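You operate a simulated robot arm through the tools that you are given. There is no shell and no other tool.

Carry out the task below with a simulated robot arm. There is one attempt and no reset: what you move stays moved.

TASK
Put things in order on the top of the packing table. At the end: the white grey-lid jar (marked "BOLTS") stands where the large teal gear stood; the black loupe stands where the white grey-lid jar stood; the grey grease block stands where the grey dark panel stood; the large teal gear stands where the grey grease block stood; the grey dark panel from the top of the packing table is on the white photo board; whatever was shut is shut again. Leave all else as you found it, and nothing knocked over.

Only the result counts: the job must be done as asked and must still hold three seconds after the hand-in. Knocking over, shifting, dropping, spilling or breaking anything else fails it. Lids that push on must go on centred and level and be pressed home; caps that screw on are set level and turned clockwise until they are tight.

THE ROBOT
A 7-joint arm with a two-finger parallel gripper, fixed in place. Base frame: the origin is at the foot of the arm, x ahead of it, y to its left, z up; the work surface is at about z = 0. Units: m, degrees, N and s.
With the tool pointing down near the work surface it reaches from about 0.22 to 0.58 m from the base axis. Its first joint turns from -66.0 to 66.0 degrees. Payload 2.5 kg.
The TCP is the grasp point between the finger pads, 0.023 m short of the fingertips. In the tool frame z runs along the fingers and y along their closing line. Largest opening 0.094 m; finger width 0.038, thickness 0.01; the body of the gripper, 0.054 by 0.096 m, starts 0.039 m behind the TCP.
Orientation is that of the tool frame in the base frame, as a unit quaternion [w, x, y, z]. With the fingers straight down and closing along the base's y, the tool's x points along the base's -x, its y along +y and its z along -z.

THE INTERFACE
- The arm moves only by the tool step_arm. Its argument "targets" is a list of rows, each a list of 7 numbers: the shift along the tool's x, y, z in units of 20 mm (1.0 is 20 mm), then the turn, a rotation vector about the tool's x, y, z in units of 4 degrees (1.0 is 4 degrees), then the closure in counts, from 0 (fully open) to 255 (shut). In form: [[tx, ty, tz, rx, ry, rz, jaw], ...]. A call has 1 to 20 rows; each row shifts and turns the commanded pose from where the row before left it, along the tool's axes as they then stand. A call with a number of a shift or a turn outside -1 to 1 is refused whole. Rows are played at 5 a second. More than 0.05 m and 8.6 degrees between two rows, or a gripper value outside its range, and nothing of the call is played. Where a pose cannot be reached the arm comes as near as it can. A force on the tool above 40 N (or 10 N above the force at the start of the call, whichever is more), or a blocked arm, ends the call early, and 0.2 s more pass. The fingers move at their own pace (about 0.108 m/s each) and stop on an object; they squeeze with about 25 N. The grip force told is the motor's: it shows also when the fingers shut on nothing. Time passes only in rows, and 0.2 s behind the last, so rows that do not move let the fingers close. It gives the time, the measured TCP pose, the force on the tool (base axes), the opening and the grip force at its end, in the units of the frame above (readings bear some noise), with the torque about the TCP (base axes, N m) and any sound that the robot's microphone picked up.
- Cameras (640 x 400 px; columns grow to the right, rows downward): "scene" is fixed at [0.1167, -0.4066, 0.5407]; the picture's right is [0.85, -0.53, 0.00], its down [-0.32, -0.51, -0.80] and it looks along [0.42, 0.68, -0.60] (base axes); focal length 265 px, centre (320, 200). "wrist" rides on the gripper at [0.086, 0.016, -0.074] in the tool frame; the picture's right is [-0.18, 0.98, 0.00], its down [-0.58, -0.11, -0.81] and it looks along [-0.79, -0.15, 0.59] (tool axes); focal length 243 px, centre (320, 200). There is no depth. A picture from a camera that has moved, and an enlarged one, comes with that camera's place and axes in the base frame and with its lens.
- snapshot(camera): a new picture of that camera. The clock stands still meanwhile.
- zoom(camera, box): a new picture of the part [left, top, right, bottom] of that camera's present view, enlarged. The clock stands still meanwhile.
- sign_off(): hands the job in; it is judged then, once.

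Places have to be worked out from the pictures, the camera data and where the tool is seen. Open the gripper and draw the arm clear of the work before you hand the job in, unless the task says otherwise.

The tools are called after "Request:" by a JSON object that holds its "method" and its "body". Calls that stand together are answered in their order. step_arm: Moves the arm, as the interface text tells. Its arguments: {"type":"object","properties":{"targets":{"type":"array","items":{"type":"array","items":{"type":"number"}}}},"required":["targets"]} The other tools are called the same way: snapshot (camera) takes a picture; zoom (camera, box) takes an enlarged picture of a part of a camera's view; sign_off () hands the job in.

At the start:

```text
time: 0.0
eef_pos: [0.3725, 0.1897, 0.3466]
orientation: [0.001, -0.001, 1.0, 0.0]
force: [-0.3, -0.5, -0.4]
wrist_torque: [0.03, 0.0, -0.01]
finger_gap: 0.0939
gripper_force: 0.1
```

scene: 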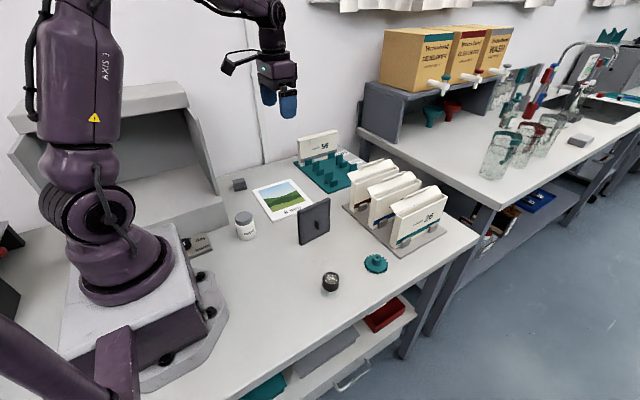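
wrist: 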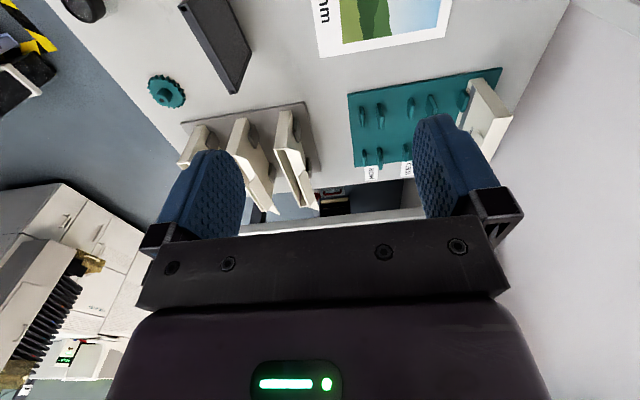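

I'll look closely at the table from the scene camera before planning anything.

Request:
{"method": "zoom", "body": {"camera": "scene", "box": [220, 160, 420, 300]}}

Request:
{"method": "zoom", "body": {"camera": "scene", "box": [280, 120, 480, 260]}}

Request:
{"method": "snapshot", "body": {"camera": "wrist"}}

```text
2.86 times, centred on (320, 230) of scene
camera zoom: at [0.1167, -0.4066, 0.5407], right [0.85, -0.53, 0.0], down [-0.32, -0.51, -0.8], along [0.42, 0.68, -0.6], focal length 756 px, centre (320, 114)
```

zoom: 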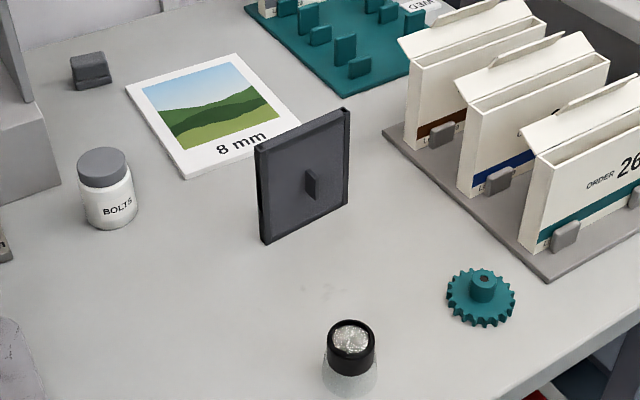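

```text
2.86 times, centred on (380, 190) of scene
camera zoom: at [0.1167, -0.4066, 0.5407], right [0.85, -0.53, 0.0], down [-0.32, -0.51, -0.8], along [0.42, 0.68, -0.6], focal length 756 px, centre (149, 229)
```

zoom: 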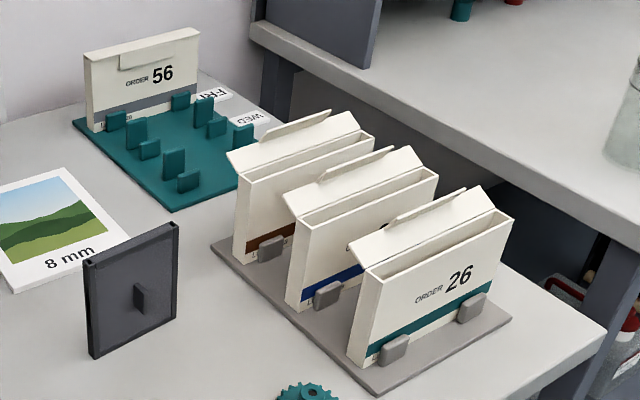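

```text
taken
camera wrist: at [0.2856, 0.2061, 0.4212], right [0.18, 0.98, 0.0], down [0.58, -0.11, 0.81], along [0.79, -0.15, -0.59], focal length 243 px, centre (320, 200)
```

wrist: 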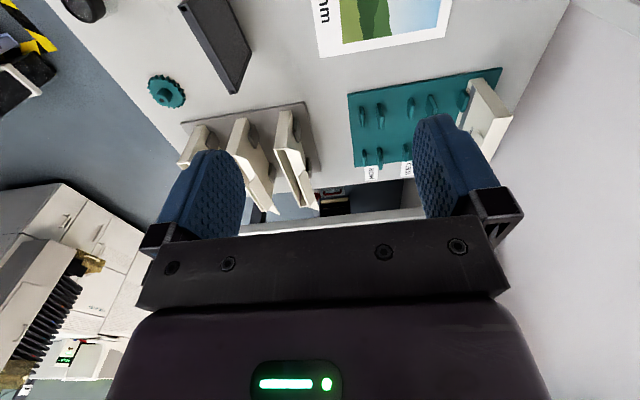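

The loupe, jar, gear, panel and small grey block are visible; I also want to inspect the labelled grey thing beside the robot base, and the loupe and gear close up.

Request:
{"method": "zoom", "body": {"camera": "scene", "box": [170, 165, 270, 265]}}

Request:
{"method": "zoom", "body": {"camera": "scene", "box": [300, 235, 400, 305]}}

Request:
{"method": "zoom", "body": {"camera": "scene", "box": [280, 185, 350, 255]}}

Request:
{"method": "zoom", "body": {"camera": "scene", "box": [220, 160, 280, 250]}}

Request:
{"method": "zoom", "body": {"camera": "scene", "box": [240, 270, 440, 400]}}

Request:
{"method": "zoom", "body": {"camera": "wrist", "box": [40, 0, 280, 150]}}

```text
4.00 times, centred on (220, 215) of scene
camera zoom: at [0.1167, -0.4066, 0.5407], right [0.85, -0.53, 0.0], down [-0.32, -0.51, -0.8], along [0.42, 0.68, -0.6], focal length 1059 px, centre (720, 140)
```

zoom: 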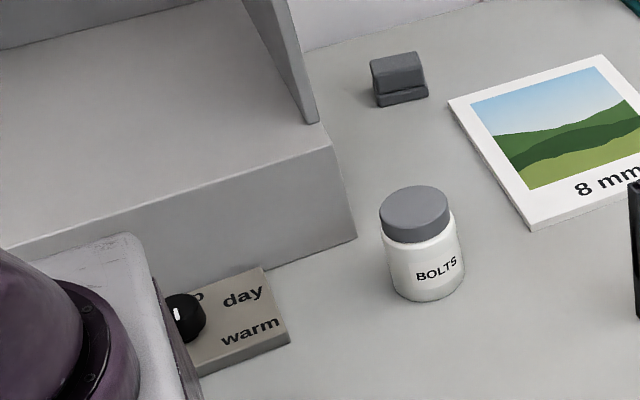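

```text
5.71 times, centred on (350, 270) of scene
camera zoom: at [0.1167, -0.4066, 0.5407], right [0.85, -0.53, 0.0], down [-0.32, -0.51, -0.8], along [0.42, 0.68, -0.6], focal length 1513 px, centre (149, -200)
```

zoom: 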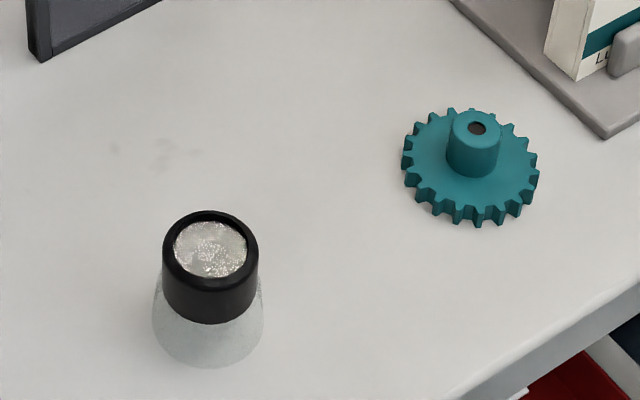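

```text
5.71 times, centred on (315, 220) of scene
camera zoom: at [0.1167, -0.4066, 0.5407], right [0.85, -0.53, 0.0], down [-0.32, -0.51, -0.8], along [0.42, 0.68, -0.6], focal length 1513 px, centre (349, 86)
```

zoom: 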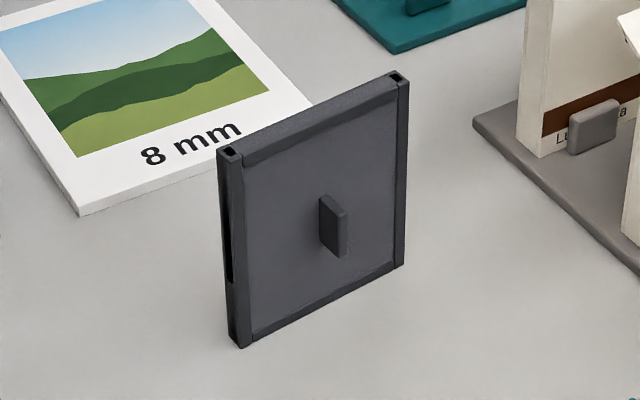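

```text
4.44 times, centred on (250, 205) of scene
camera zoom: at [0.1167, -0.4066, 0.5407], right [0.85, -0.53, 0.0], down [-0.32, -0.51, -0.8], along [0.42, 0.68, -0.6], focal length 1177 px, centre (631, 178)
```

zoom: 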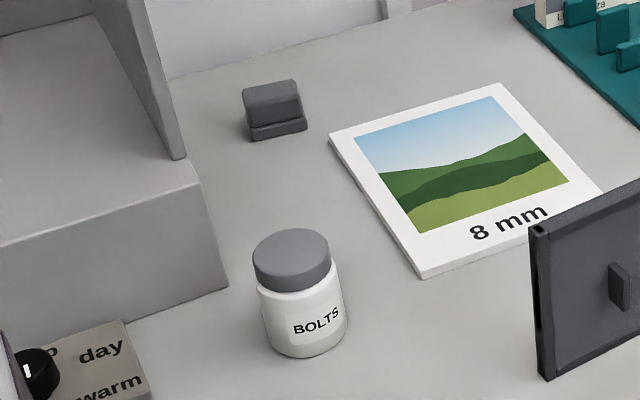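

```text
3.08 times, centred on (340, 335) of scene
camera zoom: at [0.1167, -0.4066, 0.5407], right [0.85, -0.53, 0.0], down [-0.32, -0.51, -0.8], along [0.42, 0.68, -0.6], focal length 814 px, centre (258, -215)
```

zoom: 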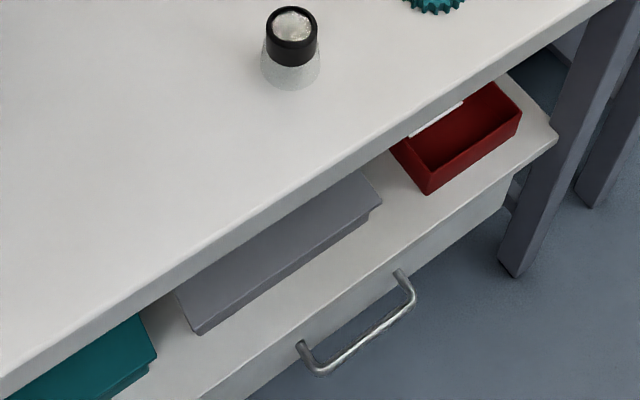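

```text
2.67 times, centred on (160, 75) of wrist
camera zoom: at [0.2856, 0.2061, 0.4212], right [0.18, 0.98, 0.0], down [0.58, -0.11, 0.81], along [0.79, -0.15, -0.59], focal length 647 px, centre (747, 533)
```

zoom: 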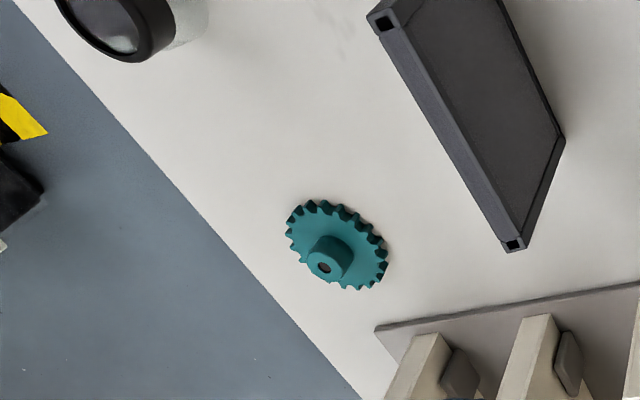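

The gear is near (0.47, -0.108), loupe near (0.328, -0.112), jar near (0.228, 0.17), grease block near (0.292, 0.426) and the panel along x from 0.34 to 0.44 at y≈0.06. I'll survey these with the wrist camera, starting above the panel.

Request:
{"method": "step_arm", "body": {"targets": [[0.1, -0.93, 0.69, 0, 0, 0, 0], [0.1, -0.93, 0.69, 0, 0, 0, 0], [0.1, -0.93, 0.69, 0, 0, 0, 0], [0.1, -0.93, 0.69, 0, 0, 0, 0], [0.1, -0.93, 0.69, 0, 0, 0, 0], [0.1, -0.93, 0.69, 0, 0, 0, 0], [0.1, -0.93, 0.69, 0, 0, 0, 0], [0, 0, 0, 0, 0, 0, 0]]}}

Request:
{"method": "snapshot", "body": {"camera": "wrist"}}

Request:
{"method": "snapshot", "body": {"camera": "scene"}}

```text
time: 1.8
eef_pos: [0.3593, 0.0603, 0.2509]
orientation: [0.0, 0.0, 1.0, 0.001]
force: [0.3, -0.5, -0.1]
wrist_torque: [0.01, 0.04, 0.0]
finger_gap: 0.0943
gripper_force: 0.1
```

```text
taken
camera wrist: at [0.2716, 0.0765, 0.3241], right [0.18, 0.98, 0.0], down [0.58, -0.11, 0.81], along [0.79, -0.15, -0.59], focal length 243 px, centre (320, 200)
```

wrist: 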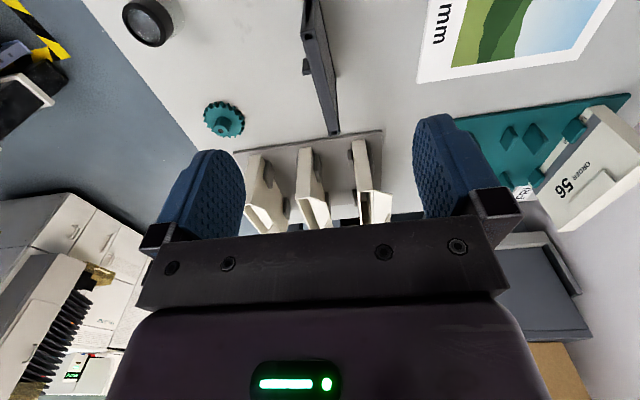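

```text
taken
```

scene: 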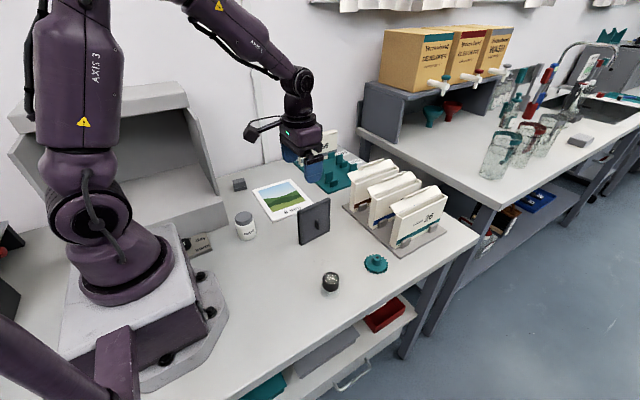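

The arm tracks well. I'll zoom into the wrist view to measure gear, loupe and panel.

Request:
{"method": "zoom", "body": {"camera": "wrist", "box": [100, 0, 260, 140]}}

Request:
{"method": "zoom", "body": {"camera": "wrist", "box": [260, 0, 420, 140]}}

```text
2.86 times, centred on (180, 70) of wrist
camera zoom: at [0.2716, 0.0765, 0.3241], right [0.18, 0.98, 0.0], down [0.58, -0.11, 0.81], along [0.79, -0.15, -0.59], focal length 693 px, centre (720, 571)
```

zoom: 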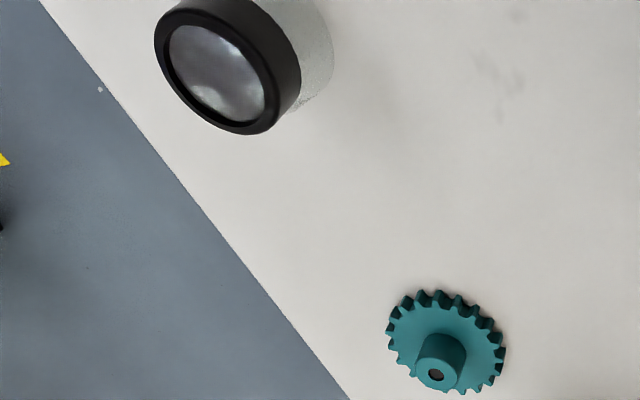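

```text
2.86 times, centred on (340, 70) of wrist
camera zoom: at [0.2716, 0.0765, 0.3241], right [0.18, 0.98, 0.0], down [0.58, -0.11, 0.81], along [0.79, -0.15, -0.59], focal length 693 px, centre (263, 571)
```

zoom: 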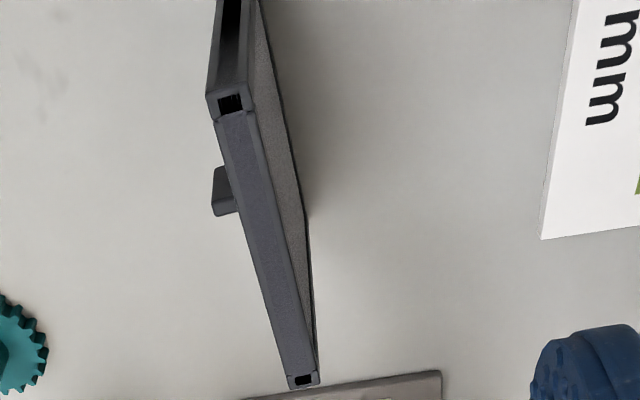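

Wrist view puts the panel centre near (0.392, 0.058), yaw ≈ +3.9°, about 12 mm thick and 0.115 tall; gear centre near (0.469, -0.109). I'll move over the panel, align the yaw and descend part way.

Request:
{"method": "step_arm", "body": {"targets": [[-0.82, -0.05, 0.5, 0, 0, -0.48, 0], [-0.82, -0.05, 0.5, 0, 0, -0.48, 0], [0, 0, 1, 0, 0, 0, 0], [0, 0, 1, 0, 0, 0, 0], [0, 0, 1, 0, 0, 0, 0], [0, 0, 0, 0, 0, 0, 0]]}}

Request:
{"method": "snapshot", "body": {"camera": "wrist"}}

Request:
{"method": "zoom", "body": {"camera": "scene", "box": [240, 120, 400, 260]}}

```text
time: 3.2
eef_pos: [0.3898, 0.0595, 0.1708]
orientation: [0.001, -0.033, 0.999, 0.0]
force: [-0.1, 0.0, 0.2]
wrist_torque: [0.0, -0.02, 0.03]
finger_gap: 0.0942
gripper_force: 0.0
```

```text
taken
camera wrist: at [0.303, 0.0689, 0.2445], right [0.12, 0.99, 0.0], down [0.59, -0.07, 0.81], along [0.8, -0.1, -0.59], focal length 243 px, centre (320, 200)
```

wrist: 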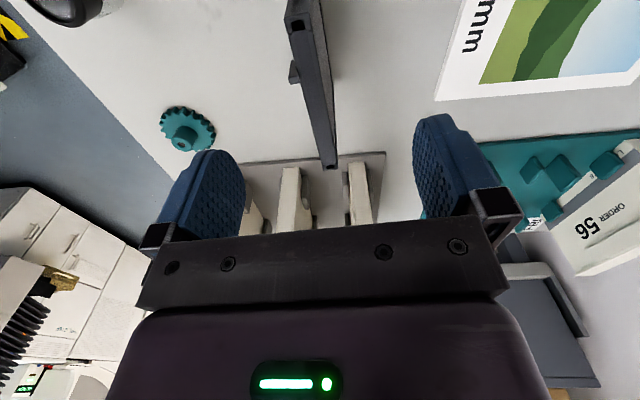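

```text
2.86 times, centred on (320, 190) of scene
camera zoom: at [0.1167, -0.4066, 0.5407], right [0.85, -0.53, 0.0], down [-0.32, -0.51, -0.8], along [0.42, 0.68, -0.6], focal length 756 px, centre (320, 229)
```

zoom: 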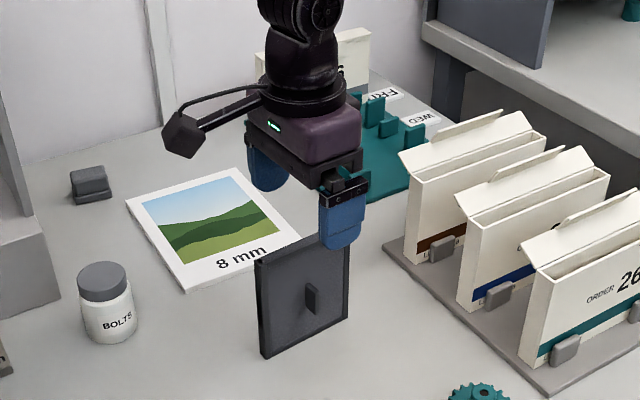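

I'll zoom to measure the panel top edge from here.

Request:
{"method": "zoom", "body": {"camera": "wrist", "box": [240, 0, 400, 180]}}

```text
2.22 times, centred on (320, 90) of wrist
camera zoom: at [0.303, 0.0689, 0.2445], right [0.12, 0.99, 0.0], down [0.59, -0.07, 0.81], along [0.8, -0.1, -0.59], focal length 539 px, centre (320, 444)
```

zoom: 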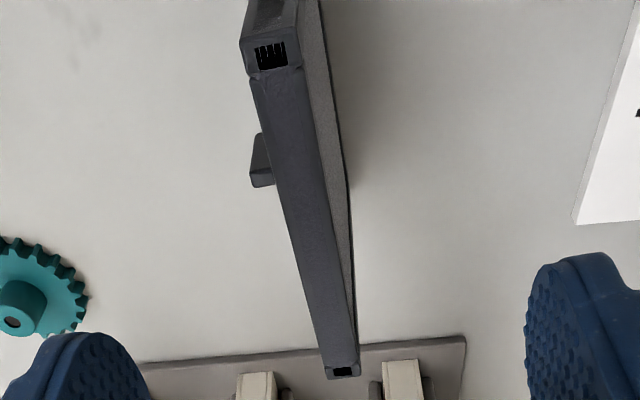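

Panel centre is (0.392, 0.0574), yaw ≈ 4.0°, top at z≈0.113; the tab's top is at about z≈0.079, so I'll grip with TCP at z≈0.107. Descending then closing.

Request:
{"method": "step_arm", "body": {"targets": [[-0.11, -0.11, 0.8, 0, 0, 0, 0], [0, 0, 0.8, 0, 0, 0, 0], [0, 0, 0.8, 0, 0, 0, 0], [0, 0, 0.78, 0, 0, 0, 0], [0, 0, 0, 0, 0, 0, 0]]}}

Request:
{"method": "zoom", "body": {"camera": "scene", "box": [270, 150, 370, 260]}}

Request:
{"method": "snapshot", "body": {"camera": "wrist"}}

```text
time: 4.4
eef_pos: [0.3937, 0.0553, 0.1073]
orientation: [0.0, -0.033, 0.999, 0.0]
force: [0.5, 0.0, 0.3]
wrist_torque: [0.0, -0.01, -0.01]
finger_gap: 0.094
gripper_force: 0.1
```

```text
3.64 times, centred on (320, 205) of scene
camera zoom: at [0.1167, -0.4066, 0.5407], right [0.85, -0.53, 0.0], down [-0.32, -0.51, -0.8], along [0.42, 0.68, -0.6], focal length 963 px, centre (320, 182)
```

zoom: 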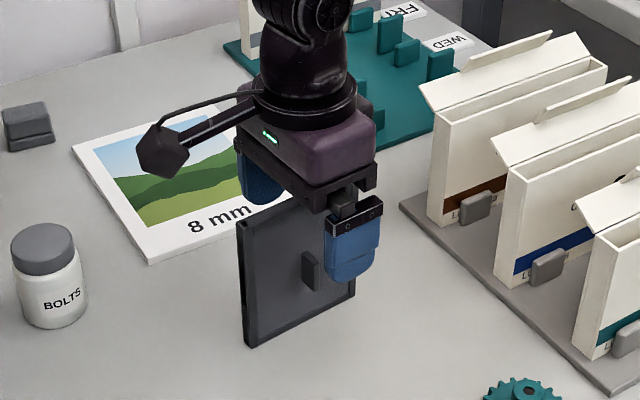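

```text
taken
camera wrist: at [0.3052, 0.0655, 0.1814], right [0.12, 0.99, 0.0], down [0.59, -0.07, 0.81], along [0.8, -0.1, -0.59], focal length 243 px, centre (320, 200)
```

wrist: 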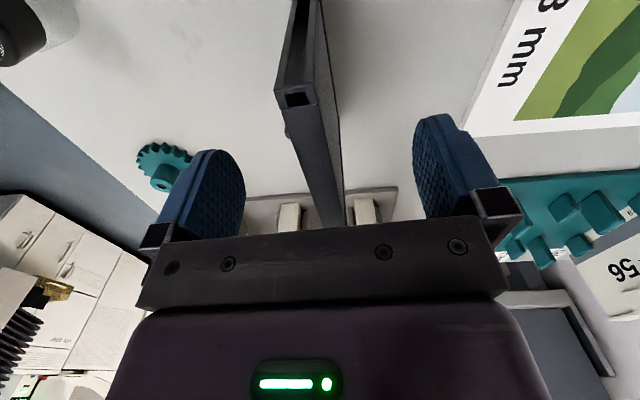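

Fingers straddle the panel above the tab. A small +y centring shift, then close.

Request:
{"method": "step_arm", "body": {"targets": [[0, 0.08, 0, 0, 0, 0, 0], [0, 0, 0, 0, 0, 0, 255], [0, 0, 0, 0, 0, 0, 255], [0, 0, 0, 0, 0, 0, 255], [0, 0, 0, 0, 0, 0, 255]]}}

Request:
{"method": "zoom", "body": {"camera": "scene", "box": [270, 150, 370, 260]}}

Request:
{"method": "snapshot", "body": {"camera": "wrist"}}

```text
time: 5.6
eef_pos: [0.3932, 0.0575, 0.1081]
orientation: [0.0, -0.033, 0.999, 0.0]
force: [-0.8, -1.5, -0.5]
wrist_torque: [0.02, 0.02, 0.0]
finger_gap: 0.0092
gripper_force: 25.1
```

```text
3.64 times, centred on (320, 205) of scene
camera zoom: at [0.1167, -0.4066, 0.5407], right [0.85, -0.53, 0.0], down [-0.32, -0.51, -0.8], along [0.42, 0.68, -0.6], focal length 963 px, centre (320, 182)
```

zoom: 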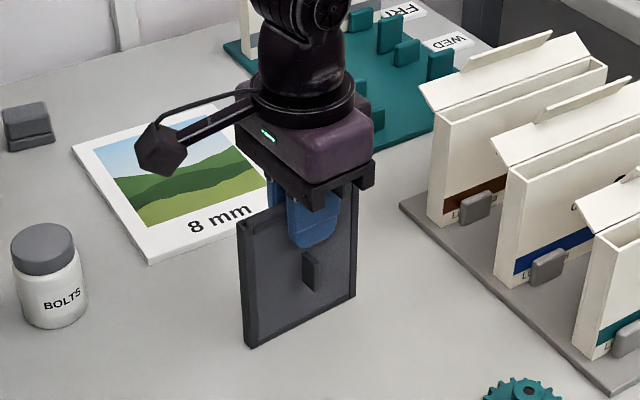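

```text
taken
camera wrist: at [0.305, 0.0676, 0.1816], right [0.12, 0.99, 0.0], down [0.59, -0.07, 0.81], along [0.8, -0.1, -0.59], focal length 243 px, centre (320, 200)
```

wrist: 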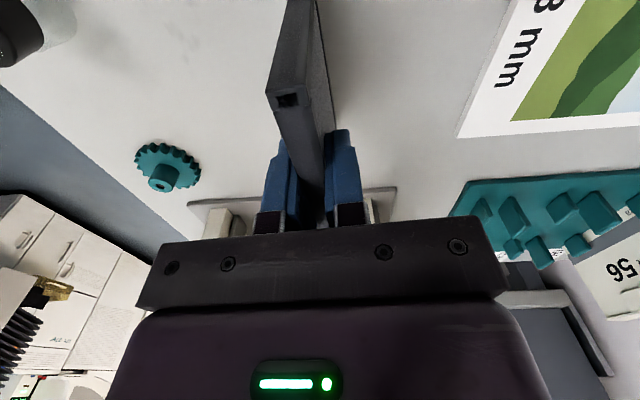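

Gripped (9.2 mm, 25 N). Lifting a little and checking the load.

Request:
{"method": "step_arm", "body": {"targets": [[0, 0, -0.3, 0, 0, 0, 255], [0, 0, -0.5, 0, 0, 0, 255], [0, 0, -0.7, 0, 0, 0, 255], [0, 0, 0, 0, 0, 0, 255]]}}

Request:
{"method": "zoom", "body": {"camera": "scene", "box": [270, 130, 370, 240]}}

```text
time: 6.6
eef_pos: [0.3921, 0.0575, 0.1371]
orientation: [0.0, -0.033, 0.999, 0.001]
force: [0.0, -0.2, -0.4]
wrist_torque: [-0.04, 0.0, 0.0]
finger_gap: 0.0093
gripper_force: 24.7
```

```text
3.64 times, centred on (320, 185) of scene
camera zoom: at [0.1167, -0.4066, 0.5407], right [0.85, -0.53, 0.0], down [-0.32, -0.51, -0.8], along [0.42, 0.68, -0.6], focal length 963 px, centre (320, 254)
```

zoom: 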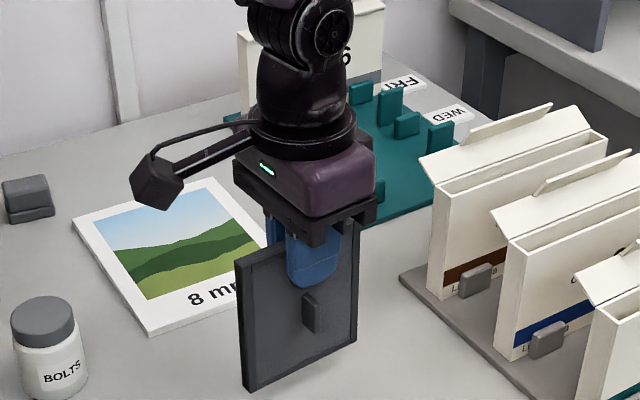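

The panel hangs level. Raise it further and carry it toward the photo board (+y).

Request:
{"method": "step_arm", "body": {"targets": [[0, 0, -0.8, 0, 0, 0, 255], [0, 0, -0.8, 0, 0, 0, 255], [0, 0, -0.6, 0, 0, 0, 255], [-0.064, 0.6, 0, 0, 0, 0, 255], [-0.064, 0.9, 0, 0, 0, 0, 255], [-0.064, 0.966, 0, 0, 0, 0, 255], [-0.064, 0.966, 0, 0, 0, 0, 255], [-0.064, 0.966, 0, 0, 0, 0, 255], [-0.064, 0.966, 0, 0, 0, 0, 255], [-0.064, 0.966, 0, 0, 0, 0, 255], [-0.064, 0.966, 0, 0, 0, 0, 255], [-0.064, 0.966, 0, 0, 0, 0, 255], [-0.064, 0.8, 0, 0, 0, 0, 255], [-0.064, 0.6, 0, 0, 0, 0, 255], [0, 0, 0, 0, 0, 0, 255]]}}

Request:
{"method": "snapshot", "body": {"camera": "wrist"}}

Request:
{"method": "zoom", "body": {"camera": "scene", "box": [220, 80, 380, 240]}}

```text
time: 9.8
eef_pos: [0.3951, 0.2532, 0.1809]
orientation: [0.0, -0.034, 0.999, 0.0]
force: [-0.1, -0.4, -0.7]
wrist_torque: [-0.02, 0.0, 0.0]
finger_gap: 0.009
gripper_force: 24.5
```

```text
taken
camera wrist: at [0.3071, 0.263, 0.2548], right [0.12, 0.99, 0.0], down [0.59, -0.07, 0.81], along [0.8, -0.1, -0.59], focal length 243 px, centre (320, 200)
```

wrist: 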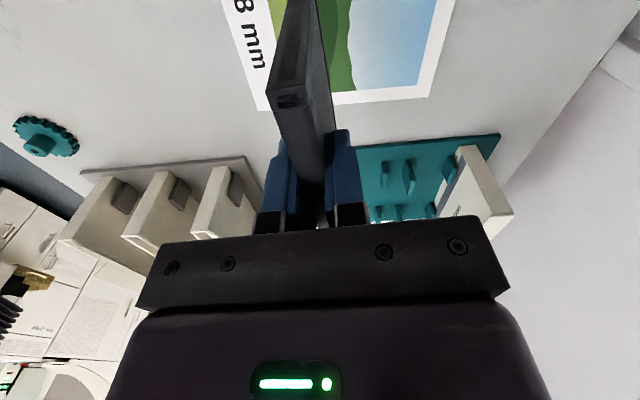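

```text
2.50 times, centred on (300, 160) of scene
camera zoom: at [0.1167, -0.4065, 0.5407], right [0.85, -0.53, 0.0], down [-0.32, -0.51, -0.8], along [0.42, 0.68, -0.6], focal length 662 px, centre (370, 300)
```

zoom: 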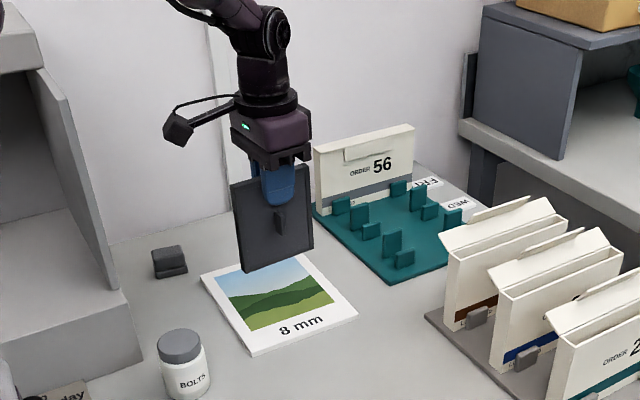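

The board spans about x 0.313–0.468, y 0.180–0.367, centre (0.391, 0.273). I'll shift the last bit in y and lower to just above it.

Request:
{"method": "step_arm", "body": {"targets": [[0.05, 0.5, 0, 0, 0, 0, 255], [0.05, 0.35, 0, 0, 0, 0, 255], [0, 0, 0.6, 0, 0, 0, 255], [0, 0, 0.8, 0, 0, 0, 255], [0, 0, 0.8, 0, 0, 0, 255], [0, 0, 0.6, 0, 0, 0, 255], [0, 0, 0, 0, 0, 0, 255]]}}

Request:
{"method": "zoom", "body": {"camera": "scene", "box": [240, 120, 340, 230]}}

Request:
{"method": "snapshot", "body": {"camera": "wrist"}}

```text
time: 11.4
eef_pos: [0.3917, 0.2689, 0.1256]
orientation: [0.001, -0.033, 0.999, 0.0]
force: [-0.4, 0.8, 0.0]
wrist_torque: [-0.01, -0.01, -0.03]
finger_gap: 0.0092
gripper_force: 24.8
```

```text
3.64 times, centred on (290, 175) of scene
camera zoom: at [0.1167, -0.4066, 0.5407], right [0.85, -0.53, 0.0], down [-0.32, -0.51, -0.8], along [0.42, 0.68, -0.6], focal length 963 px, centre (429, 291)
```

zoom: 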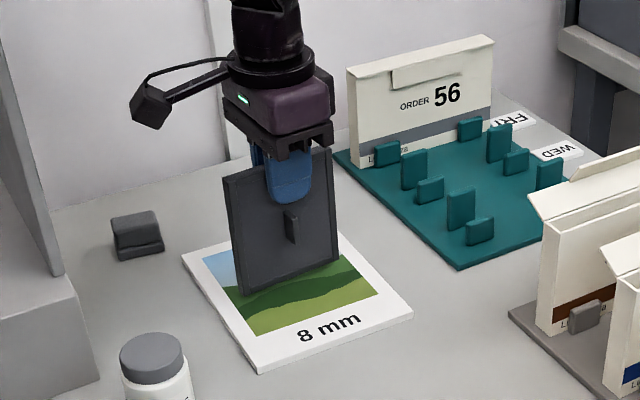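

```text
taken
camera wrist: at [0.3036, 0.2796, 0.199], right [0.12, 0.99, 0.0], down [0.59, -0.07, 0.81], along [0.8, -0.09, -0.59], focal length 243 px, centre (320, 200)
```

wrist: 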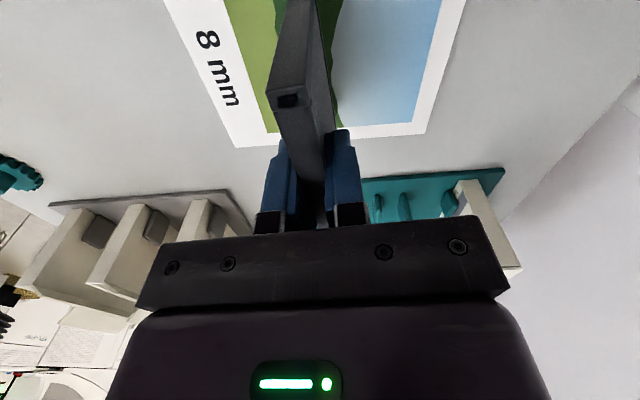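

The panel bottom is ~15 mm above the board's level. Lowering in small steps and watching force.

Request:
{"method": "step_arm", "body": {"targets": [[0, 0, 0.1, 0, 0, 0, 255], [0, 0, 0.1, 0, 0, 0, 255], [0, 0, 0.1, 0, 0, 0, 255], [0, 0, 0.1, 0, 0, 0, 255], [0, 0, 0, 0, 0, 0, 255]]}}

Request:
{"method": "zoom", "body": {"camera": "scene", "box": [260, 160, 330, 220]}}

```text
time: 12.6
eef_pos: [0.3909, 0.267, 0.1163]
orientation: [0.0, -0.034, 0.999, 0.001]
force: [-0.2, 0.4, -0.2]
wrist_torque: [-0.03, -0.02, 0.05]
finger_gap: 0.0093
gripper_force: 24.9
```

```text
6.67 times, centred on (295, 190) of scene
camera zoom: at [0.1167, -0.4066, 0.5407], right [0.85, -0.53, 0.0], down [-0.32, -0.51, -0.8], along [0.42, 0.68, -0.6], focal length 1765 px, centre (487, 267)
```

zoom: 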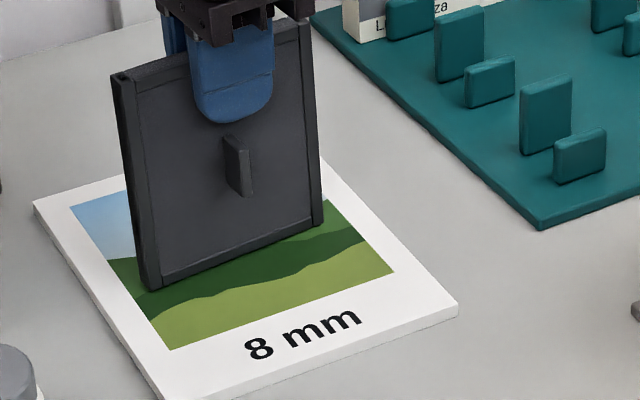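

Still a small gap. Going on in 1 mm steps.

Request:
{"method": "step_arm", "body": {"targets": [[0, 0, 0.05, 0, 0, 0, 255], [0, 0, 0.05, 0, 0, 0, 255], [0, 0, 0.05, 0, 0, 0, 255], [0, 0, 0, 0, 0, 0, 255]]}}

```text
time: 13.6
eef_pos: [0.3918, 0.2682, 0.1151]
orientation: [0.0, -0.034, 0.999, 0.001]
force: [-4.1, -2.3, 19.9]
wrist_torque: [-0.24, 0.55, 0.0]
finger_gap: 0.0095
gripper_force: 25.1
```

Contact (≈20 N). Ease off by 1 mm before releasing.

Request:
{"method": "step_arm", "body": {"targets": [[0, 0, -0.05, 0, 0, 0, 255], [0, 0, 0, 0, 0, 0, 255]]}}

Request:
{"method": "zoom", "body": {"camera": "scene", "box": [260, 160, 330, 220]}}

```text
time: 14.2
eef_pos: [0.3917, 0.2692, 0.1147]
orientation: [0.001, -0.033, 0.999, 0.0]
force: [0.0, 0.0, 14.1]
wrist_torque: [0.02, 0.04, 0.0]
finger_gap: 0.0096
gripper_force: 24.5
```

```text
6.67 times, centred on (295, 190) of scene
camera zoom: at [0.1166, -0.4066, 0.5407], right [0.85, -0.53, 0.0], down [-0.32, -0.51, -0.8], along [0.42, 0.68, -0.6], focal length 1765 px, centre (487, 267)
```

zoom: 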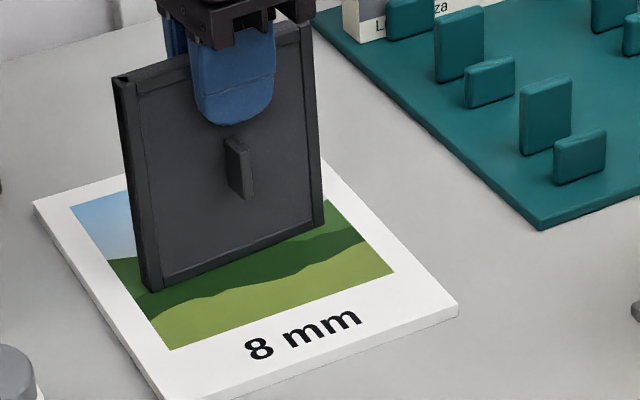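

Torque is zero, so it stands flat. Ease another 1 mm and open the jaws in stages.

Request:
{"method": "step_arm", "body": {"targets": [[0, 0, -0.04, 0, 0, 0, 255], [0, 0, 0, 0, 0, 0, 215], [0, 0, 0, 0, 0, 0, 200], [0, 0, 0, 0, 0, 0, 160], [0, 0, 0, 0, 0, 0, 100], [0, 0, 0, 0, 0, 0, 100]]}}

Request:
{"method": "zoom", "body": {"camera": "scene", "box": [260, 160, 330, 220]}}

Request:
{"method": "snapshot", "body": {"camera": "wrist"}}

```text
time: 15.6
eef_pos: [0.3915, 0.2695, 0.1146]
orientation: [0.0, -0.033, 0.999, 0.0]
force: [-0.6, -0.2, -0.2]
wrist_torque: [-0.01, 0.01, -0.01]
finger_gap: 0.0573
gripper_force: 0.0
```

```text
6.67 times, centred on (295, 190) of scene
camera zoom: at [0.1167, -0.4066, 0.5407], right [0.85, -0.53, 0.0], down [-0.32, -0.51, -0.8], along [0.42, 0.68, -0.6], focal length 1765 px, centre (487, 267)
```

zoom: 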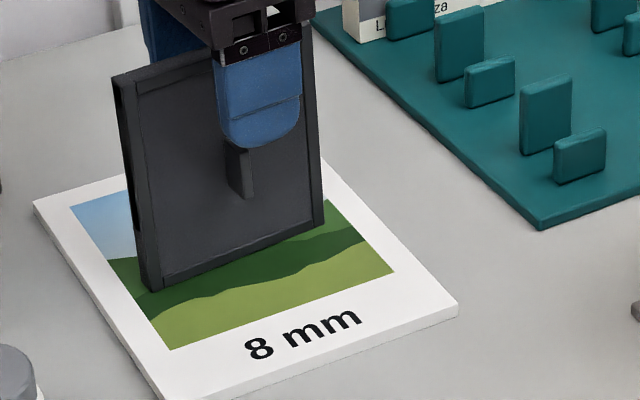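

```text
taken
camera wrist: at [0.3039, 0.2784, 0.1897], right [0.12, 0.99, 0.0], down [0.59, -0.07, 0.81], along [0.8, -0.1, -0.59], focal length 243 px, centre (320, 200)
```

wrist: 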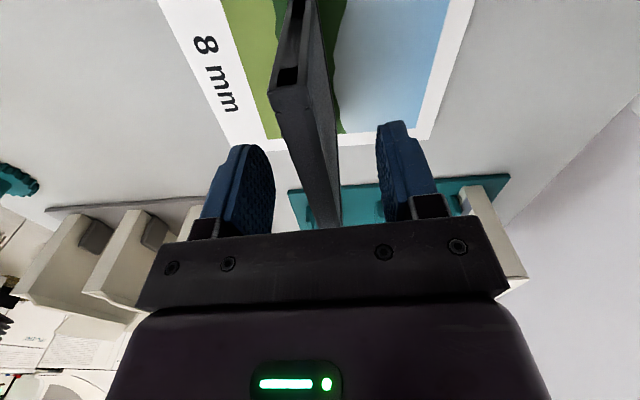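

The panel stands upright on the board. I'll rise straight up, then look at the grey unit at the left, which is close to the grease block.

Request:
{"method": "step_arm", "body": {"targets": [[0, 0, -0.5, 0, 0, 0, 100], [0, 0, -1, 0, 0, 0, 100], [0, 0, -1, 0, 0, 0, 100], [0, 0, -1, 0, 0, 0, 100], [0, 0, -1, 0, 0, 0, 100], [0, 0, -1, 0, 0, 0, 100], [0, 0, -1, 0, 0, 0, 60], [0, 0, -0.5, 0, 0, 0, 0], [0, 0, 0, 0, 0, 0, 0]]}}

Request:
{"method": "zoom", "body": {"camera": "scene", "box": [0, 60, 260, 260]}}

Request:
{"method": "zoom", "body": {"camera": "scene", "box": [180, 120, 340, 260]}}

Request:
{"method": "snapshot", "body": {"camera": "wrist"}}

```text
time: 17.6
eef_pos: [0.3918, 0.2699, 0.2565]
orientation: [0.0, -0.033, 0.999, 0.0]
force: [-0.4, 0.0, -0.7]
wrist_torque: [-0.01, -0.01, 0.04]
finger_gap: 0.0943
gripper_force: 0.0
```

```text
2.00 times, centred on (130, 160) of scene
camera zoom: at [0.1167, -0.4066, 0.5407], right [0.85, -0.53, 0.0], down [-0.32, -0.51, -0.8], along [0.42, 0.68, -0.6], focal length 530 px, centre (700, 280)
```

zoom: 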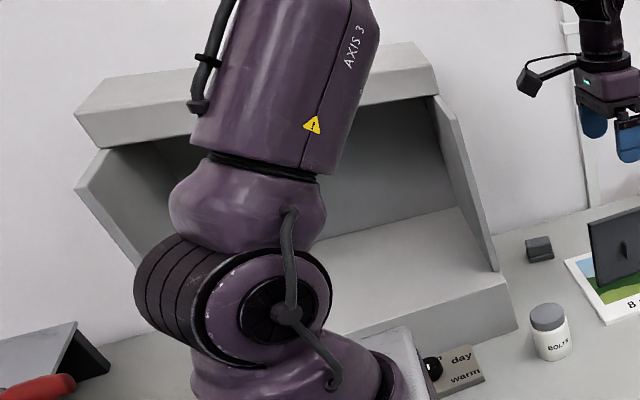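

```text
2.86 times, centred on (260, 190) of scene
camera zoom: at [0.1167, -0.4066, 0.5407], right [0.85, -0.53, 0.0], down [-0.32, -0.51, -0.8], along [0.42, 0.68, -0.6], focal length 756 px, centre (491, 229)
```

zoom: 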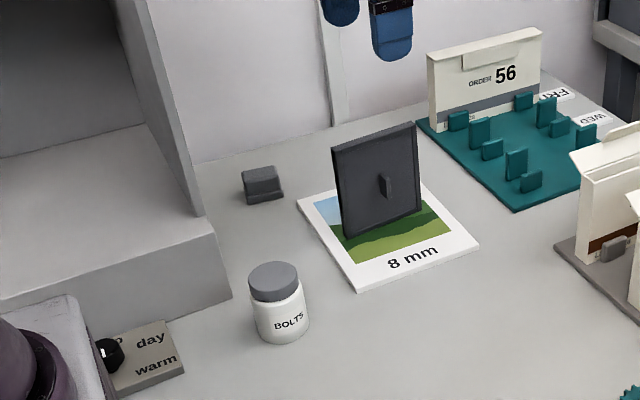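

```text
taken
camera wrist: at [0.3043, 0.2789, 0.3301], right [0.12, 0.99, 0.0], down [0.59, -0.07, 0.81], along [0.8, -0.1, -0.59], focal length 243 px, centre (320, 200)
```

wrist: 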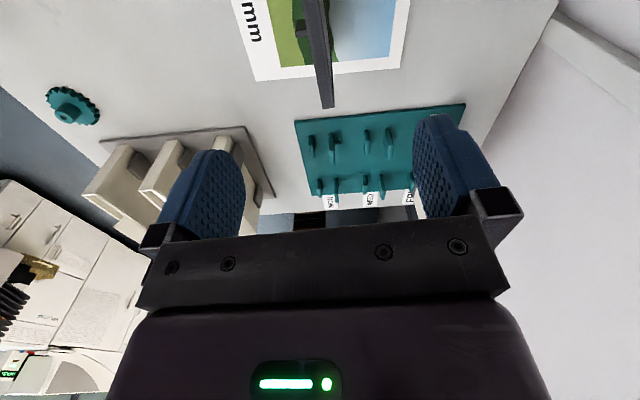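

The booth's right wall is at x≈0.20, and the wrist camera arm (toward −x now) would come too close to it when I pick the grease block. I'll turn the tool ~+80° (camera arm toward −y) here, high above everything.

Request:
{"method": "step_arm", "body": {"targets": [[0, 0, 0, 0, 0, -1, 0], [0, 0, 0, 0, 0, -1, 0], [0, 0, 0, 0, 0, -1, 0], [0, 0, 0, 0, 0, -1, 0], [0, 0, 0, 0, 0, -1, 0], [0, 0, 0, 0, 0, -1, 0], [0, 0, 0, 0, 0, -1, 0], [0, 0, 0, 0, 0, -1, 0], [0, 0, 0, 0, 0, -1, 0], [0, 0, 0, 0, 0, -1, 0], [0, 0, 0, 0, 0, -1, 0], [0, 0, 0, 0, 0, -1, 0], [0, 0, 0, 0, 0, -1, 0], [0, 0, 0, 0, 0, -1, 0], [0, 0, 0, 0, 0, -1, 0], [0, 0, 0, 0, 0, -1, 0], [0, 0, 0, 0, 0, -1, 0], [0, 0, 0, 0, 0, -1, 0], [0, 0, 0, 0, 0, -1, 0], [0, 0, 0, 0, 0, 0, 0]]}}

Request:
{"method": "snapshot", "body": {"camera": "wrist"}}

Request:
{"method": "snapshot", "body": {"camera": "scene"}}

```text
time: 21.8
eef_pos: [0.392, 0.2669, 0.2561]
orientation: [0.0, -0.642, 0.767, 0.0]
force: [-0.2, 0.5, 0.3]
wrist_torque: [-0.01, -0.03, 0.0]
finger_gap: 0.0941
gripper_force: 0.0
```

```text
taken
camera wrist: at [0.3604, 0.1855, 0.3294], right [-0.94, 0.35, 0.0], down [0.21, 0.55, 0.81], along [0.28, 0.75, -0.59], focal length 243 px, centre (320, 200)
```

wrist: 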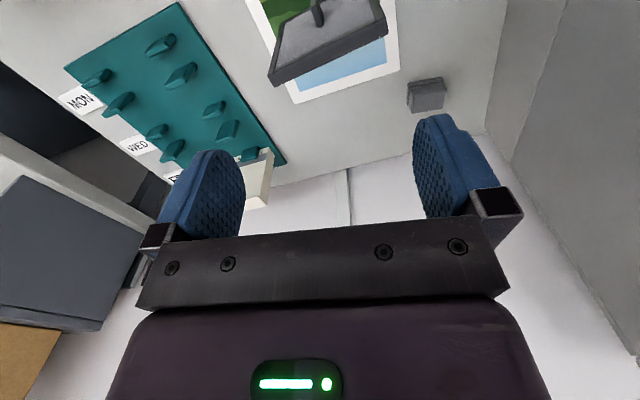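

```text
taken
```

scene: 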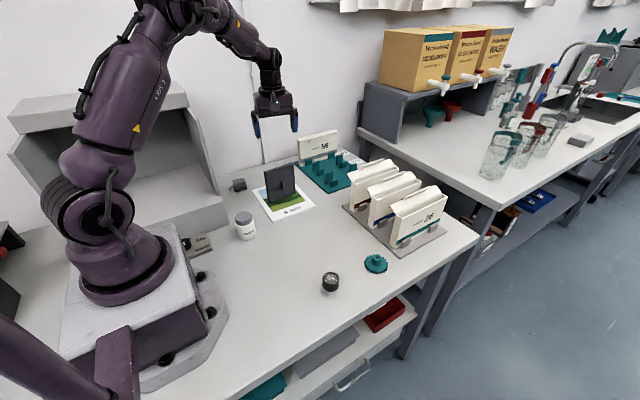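

Rotation went fine. I'll move toward the block at this height, and zoom in on it.

Request:
{"method": "zoom", "body": {"camera": "wrist", "box": [380, 50, 500, 140]}}

Request:
{"method": "step_arm", "body": {"targets": [[-0.7, 0.9, 0, 0, 0, 0, 0], [-0.7, 0.9, 0, 0, 0, 0, 0], [-0.7, 0.9, 0, 0, 0, 0, 0], [-0.7, 0.9, 0, 0, 0, 0, 0], [-0.7, 0.6, 0, 0, 0, 0, 0], [-0.7, 0.4, 0, 0, 0, 0, 0], [0, 0, 0, 0, 0, 0, 0]]}}

Request:
{"method": "snapshot", "body": {"camera": "wrist"}}

```text
4.44 times, centred on (440, 95) of wrist
camera zoom: at [0.3604, 0.1855, 0.3294], right [-0.94, 0.35, 0.0], down [0.21, 0.55, 0.81], along [0.28, 0.75, -0.59], focal length 1078 px, centre (-213, 667)
```

zoom: 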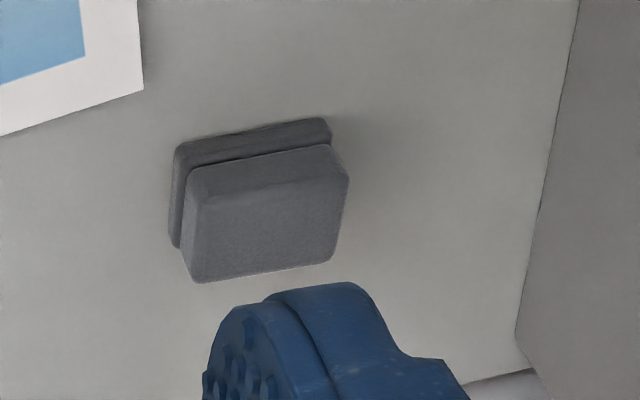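

```text
time: 23.4
eef_pos: [0.3146, 0.368, 0.256]
orientation: [0.0, -0.642, 0.767, 0.0]
force: [0.6, -0.6, -0.9]
wrist_torque: [-0.02, -0.03, 0.03]
finger_gap: 0.0938
gripper_force: 0.0
```

```text
taken
camera wrist: at [0.2833, 0.2855, 0.3305], right [-0.93, 0.35, 0.0], down [0.21, 0.55, 0.81], along [0.29, 0.75, -0.59], focal length 243 px, centre (320, 200)
```

wrist: 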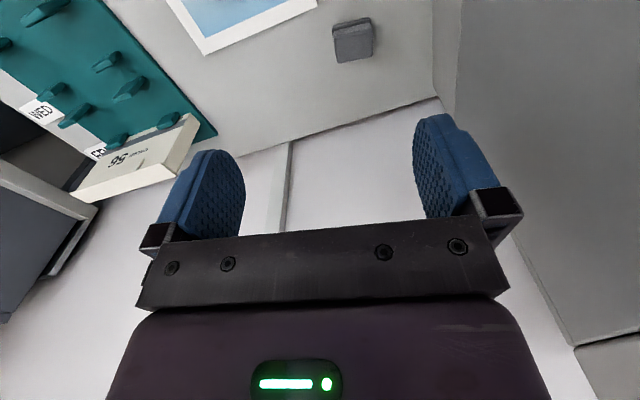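

I'll zoom on the block from here for a precise measurement.

Request:
{"method": "zoom", "body": {"camera": "wrist", "box": [300, 0, 420, 100]}}

```text
4.00 times, centred on (360, 50) of wrist
camera zoom: at [0.2833, 0.2855, 0.3305], right [-0.93, 0.35, 0.0], down [0.21, 0.55, 0.81], along [0.29, 0.75, -0.59], focal length 970 px, centre (160, 800)
```

zoom: 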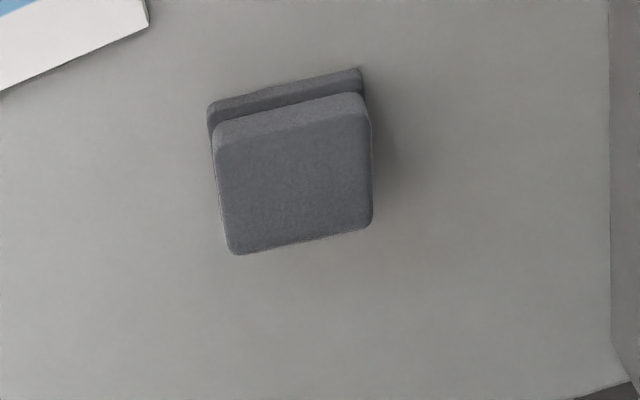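

The block is ~42×28×30 mm centred at about (0.2895, 0.410), yaw ≈ −9°. I'll move over it (tool yaw 80.8° closes along its length) and descend part way.

Request:
{"method": "step_arm", "body": {"targets": [[-0.93, 0.8, 0, 0, 0, -0.25, 0], [-0.93, 0.8, 0, 0, 0, 0, 0], [0, 0, 0.8, 0, 0, 0, 0], [0, 0, 1, 0, 0, 0, 0], [0, 0, 1, 0, 0, 0, 0], [0, 0, 1, 0, 0, 0, 0], [0, 0, 1, 0, 0, 0, 0], [0, 0, 1, 0, 0, 0, 0], [0, 0, 0, 0, 0, 0, 0]]}}

Request:
{"method": "snapshot", "body": {"camera": "wrist"}}

Request:
{"method": "zoom", "body": {"camera": "scene", "box": [180, 60, 340, 220]}}

```text
time: 25.4
eef_pos: [0.289, 0.4084, 0.1407]
orientation: [0.0, -0.648, 0.761, 0.0]
force: [0.2, 0.3, 0.4]
wrist_torque: [0.0, 0.01, -0.02]
finger_gap: 0.0939
gripper_force: 0.1
```

```text
taken
camera wrist: at [0.2599, 0.326, 0.2145], right [-0.94, 0.34, 0.0], down [0.2, 0.56, 0.81], along [0.27, 0.76, -0.59], focal length 243 px, centre (320, 200)
```

wrist: 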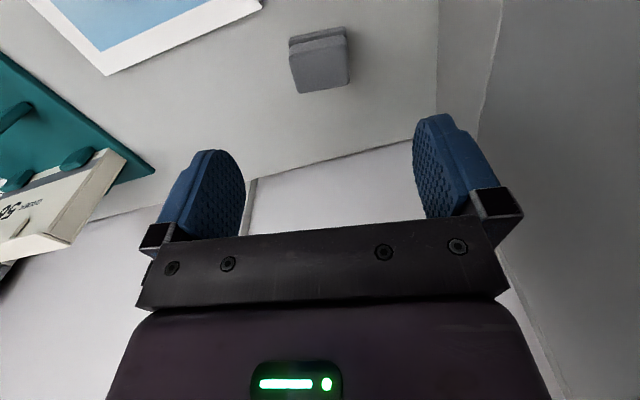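

```text
2.50 times, centred on (260, 140) of scene
camera zoom: at [0.1167, -0.4066, 0.5407], right [0.85, -0.53, 0.0], down [-0.32, -0.51, -0.8], along [0.42, 0.68, -0.6], focal length 662 px, centre (470, 350)
```

zoom: 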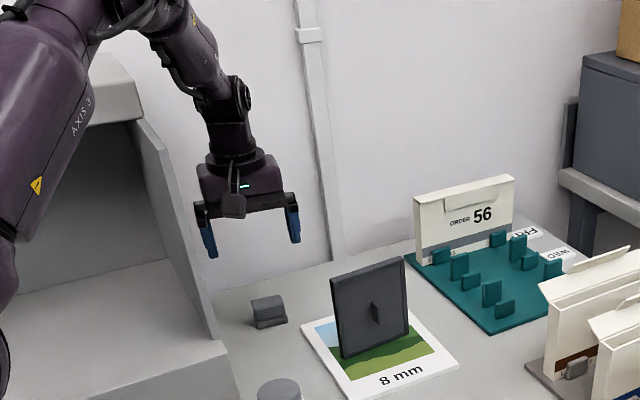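

Aligned over the block (centre ≈ (0.289, 0.409)). Descending to grip height.

Request:
{"method": "step_arm", "body": {"targets": [[0, 0.0, 1, 0, 0, 0, 0], [0, 0, 1, 0, 0, 0, 0], [0, 0, 1, 0, 0, 0, 0], [0, 0, 1, 0, 0, 0, 0], [0, 0, 0.8, 0, 0, 0, 0], [0, 0, 0.5, 0, 0, 0, 0], [0, 0, 0, 0, 0, 0, 0]]}}

Request:
{"method": "snapshot", "body": {"camera": "wrist"}}

Request:
{"method": "zoom", "body": {"camera": "scene", "box": [200, 110, 300, 210]}}

```text
time: 27.0
eef_pos: [0.2904, 0.4092, 0.033]
orientation: [0.0, -0.647, 0.762, 0.0]
force: [-0.3, -0.6, -0.3]
wrist_torque: [0.03, 0.01, 0.0]
finger_gap: 0.0939
gripper_force: 0.0
```

```text
taken
camera wrist: at [0.2608, 0.3261, 0.1072], right [-0.94, 0.34, 0.0], down [0.2, 0.56, 0.81], along [0.27, 0.76, -0.59], focal length 243 px, centre (320, 200)
```

wrist: 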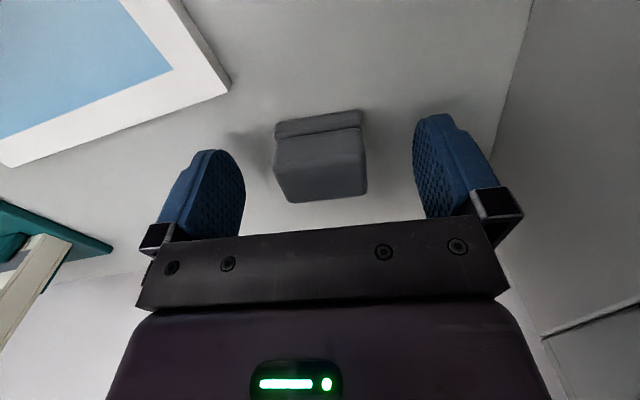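

```text
4.00 times, centred on (250, 160) of scene
camera zoom: at [0.1167, -0.4066, 0.5407], right [0.85, -0.53, 0.0], down [-0.32, -0.51, -0.8], along [0.42, 0.68, -0.6], focal length 1059 px, centre (600, 360)
```

zoom: 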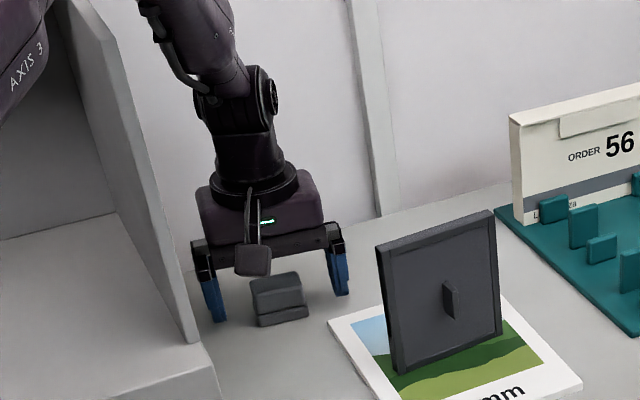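

The block is centred between the fingers. Lower 3 mm more and close.

Request:
{"method": "step_arm", "body": {"targets": [[0, 0, 0.15, 0, 0, 0, 0], [0, 0, 0, 0, 0, 0, 200], [0, 0, 0, 0, 0, 0, 255], [0, 0, 0, 0, 0, 0, 255], [0, 0, 0, 0, 0, 0, 255]]}}

Request:
{"method": "snapshot", "body": {"camera": "wrist"}}

```text
time: 28.2
eef_pos: [0.2906, 0.4098, 0.0306]
orientation: [0.0, -0.648, 0.762, 0.001]
force: [0.4, 0.2, 1.4]
wrist_torque: [0.0, -0.02, 0.0]
finger_gap: 0.044
gripper_force: 25.2
```

```text
taken
camera wrist: at [0.2612, 0.3261, 0.1045], right [-0.94, 0.34, 0.0], down [0.2, 0.56, 0.81], along [0.27, 0.76, -0.59], focal length 243 px, centre (320, 200)
```

wrist: 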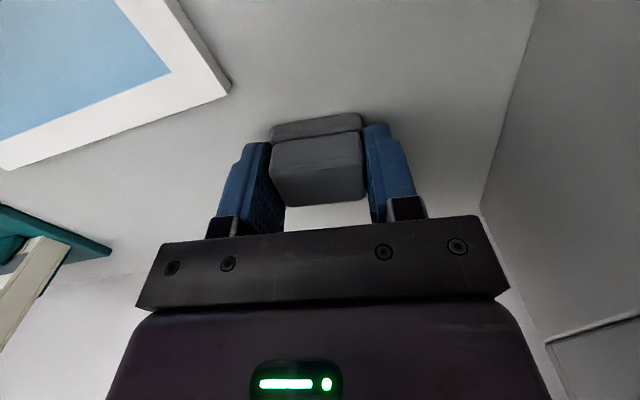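

Held at 44 mm. The grease spot is recorded as ≈ (0.290, 0.409). Lifting slowly.

Request:
{"method": "step_arm", "body": {"targets": [[0, 0, -0.3, 0, 0, 0, 255], [0, 0, -0.5, 0, 0, 0, 255], [0, 0, -0.7, 0, 0, 0, 255], [0, 0, -0.7, 0, 0, 0, 255], [0, 0, 0, 0, 0, 0, 255]]}}

Request:
{"method": "snapshot", "body": {"camera": "wrist"}}

Request:
{"method": "zoom", "body": {"camera": "scene", "box": [200, 110, 300, 210]}}

```text
time: 29.4
eef_pos: [0.2897, 0.4086, 0.0758]
orientation: [0.0, -0.648, 0.762, 0.0]
force: [-0.4, 0.0, -0.2]
wrist_torque: [-0.02, 0.0, -0.01]
finger_gap: 0.0436
gripper_force: 24.9
```

```text
taken
camera wrist: at [0.2596, 0.3256, 0.1499], right [-0.94, 0.34, 0.0], down [0.2, 0.56, 0.81], along [0.27, 0.76, -0.59], focal length 243 px, centre (320, 200)
```

wrist: 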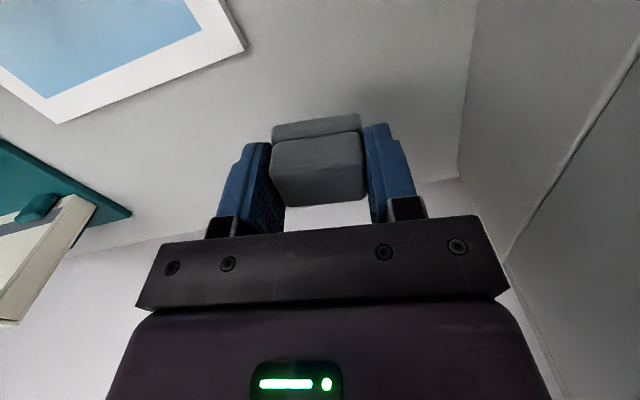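

```text
4.00 times, centred on (250, 160) of scene
camera zoom: at [0.1167, -0.4066, 0.5407], right [0.85, -0.53, 0.0], down [-0.32, -0.51, -0.8], along [0.42, 0.68, -0.6], focal length 1059 px, centre (600, 360)
```

zoom: 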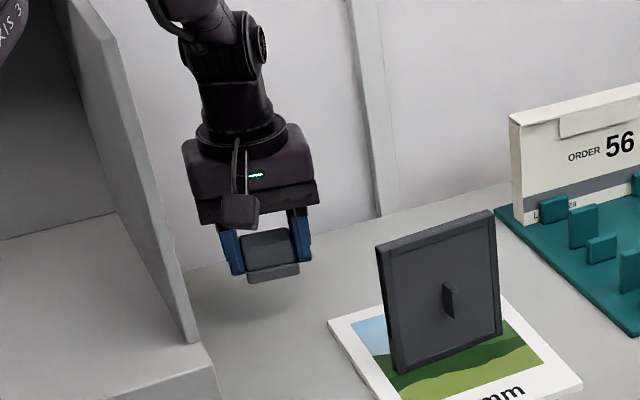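

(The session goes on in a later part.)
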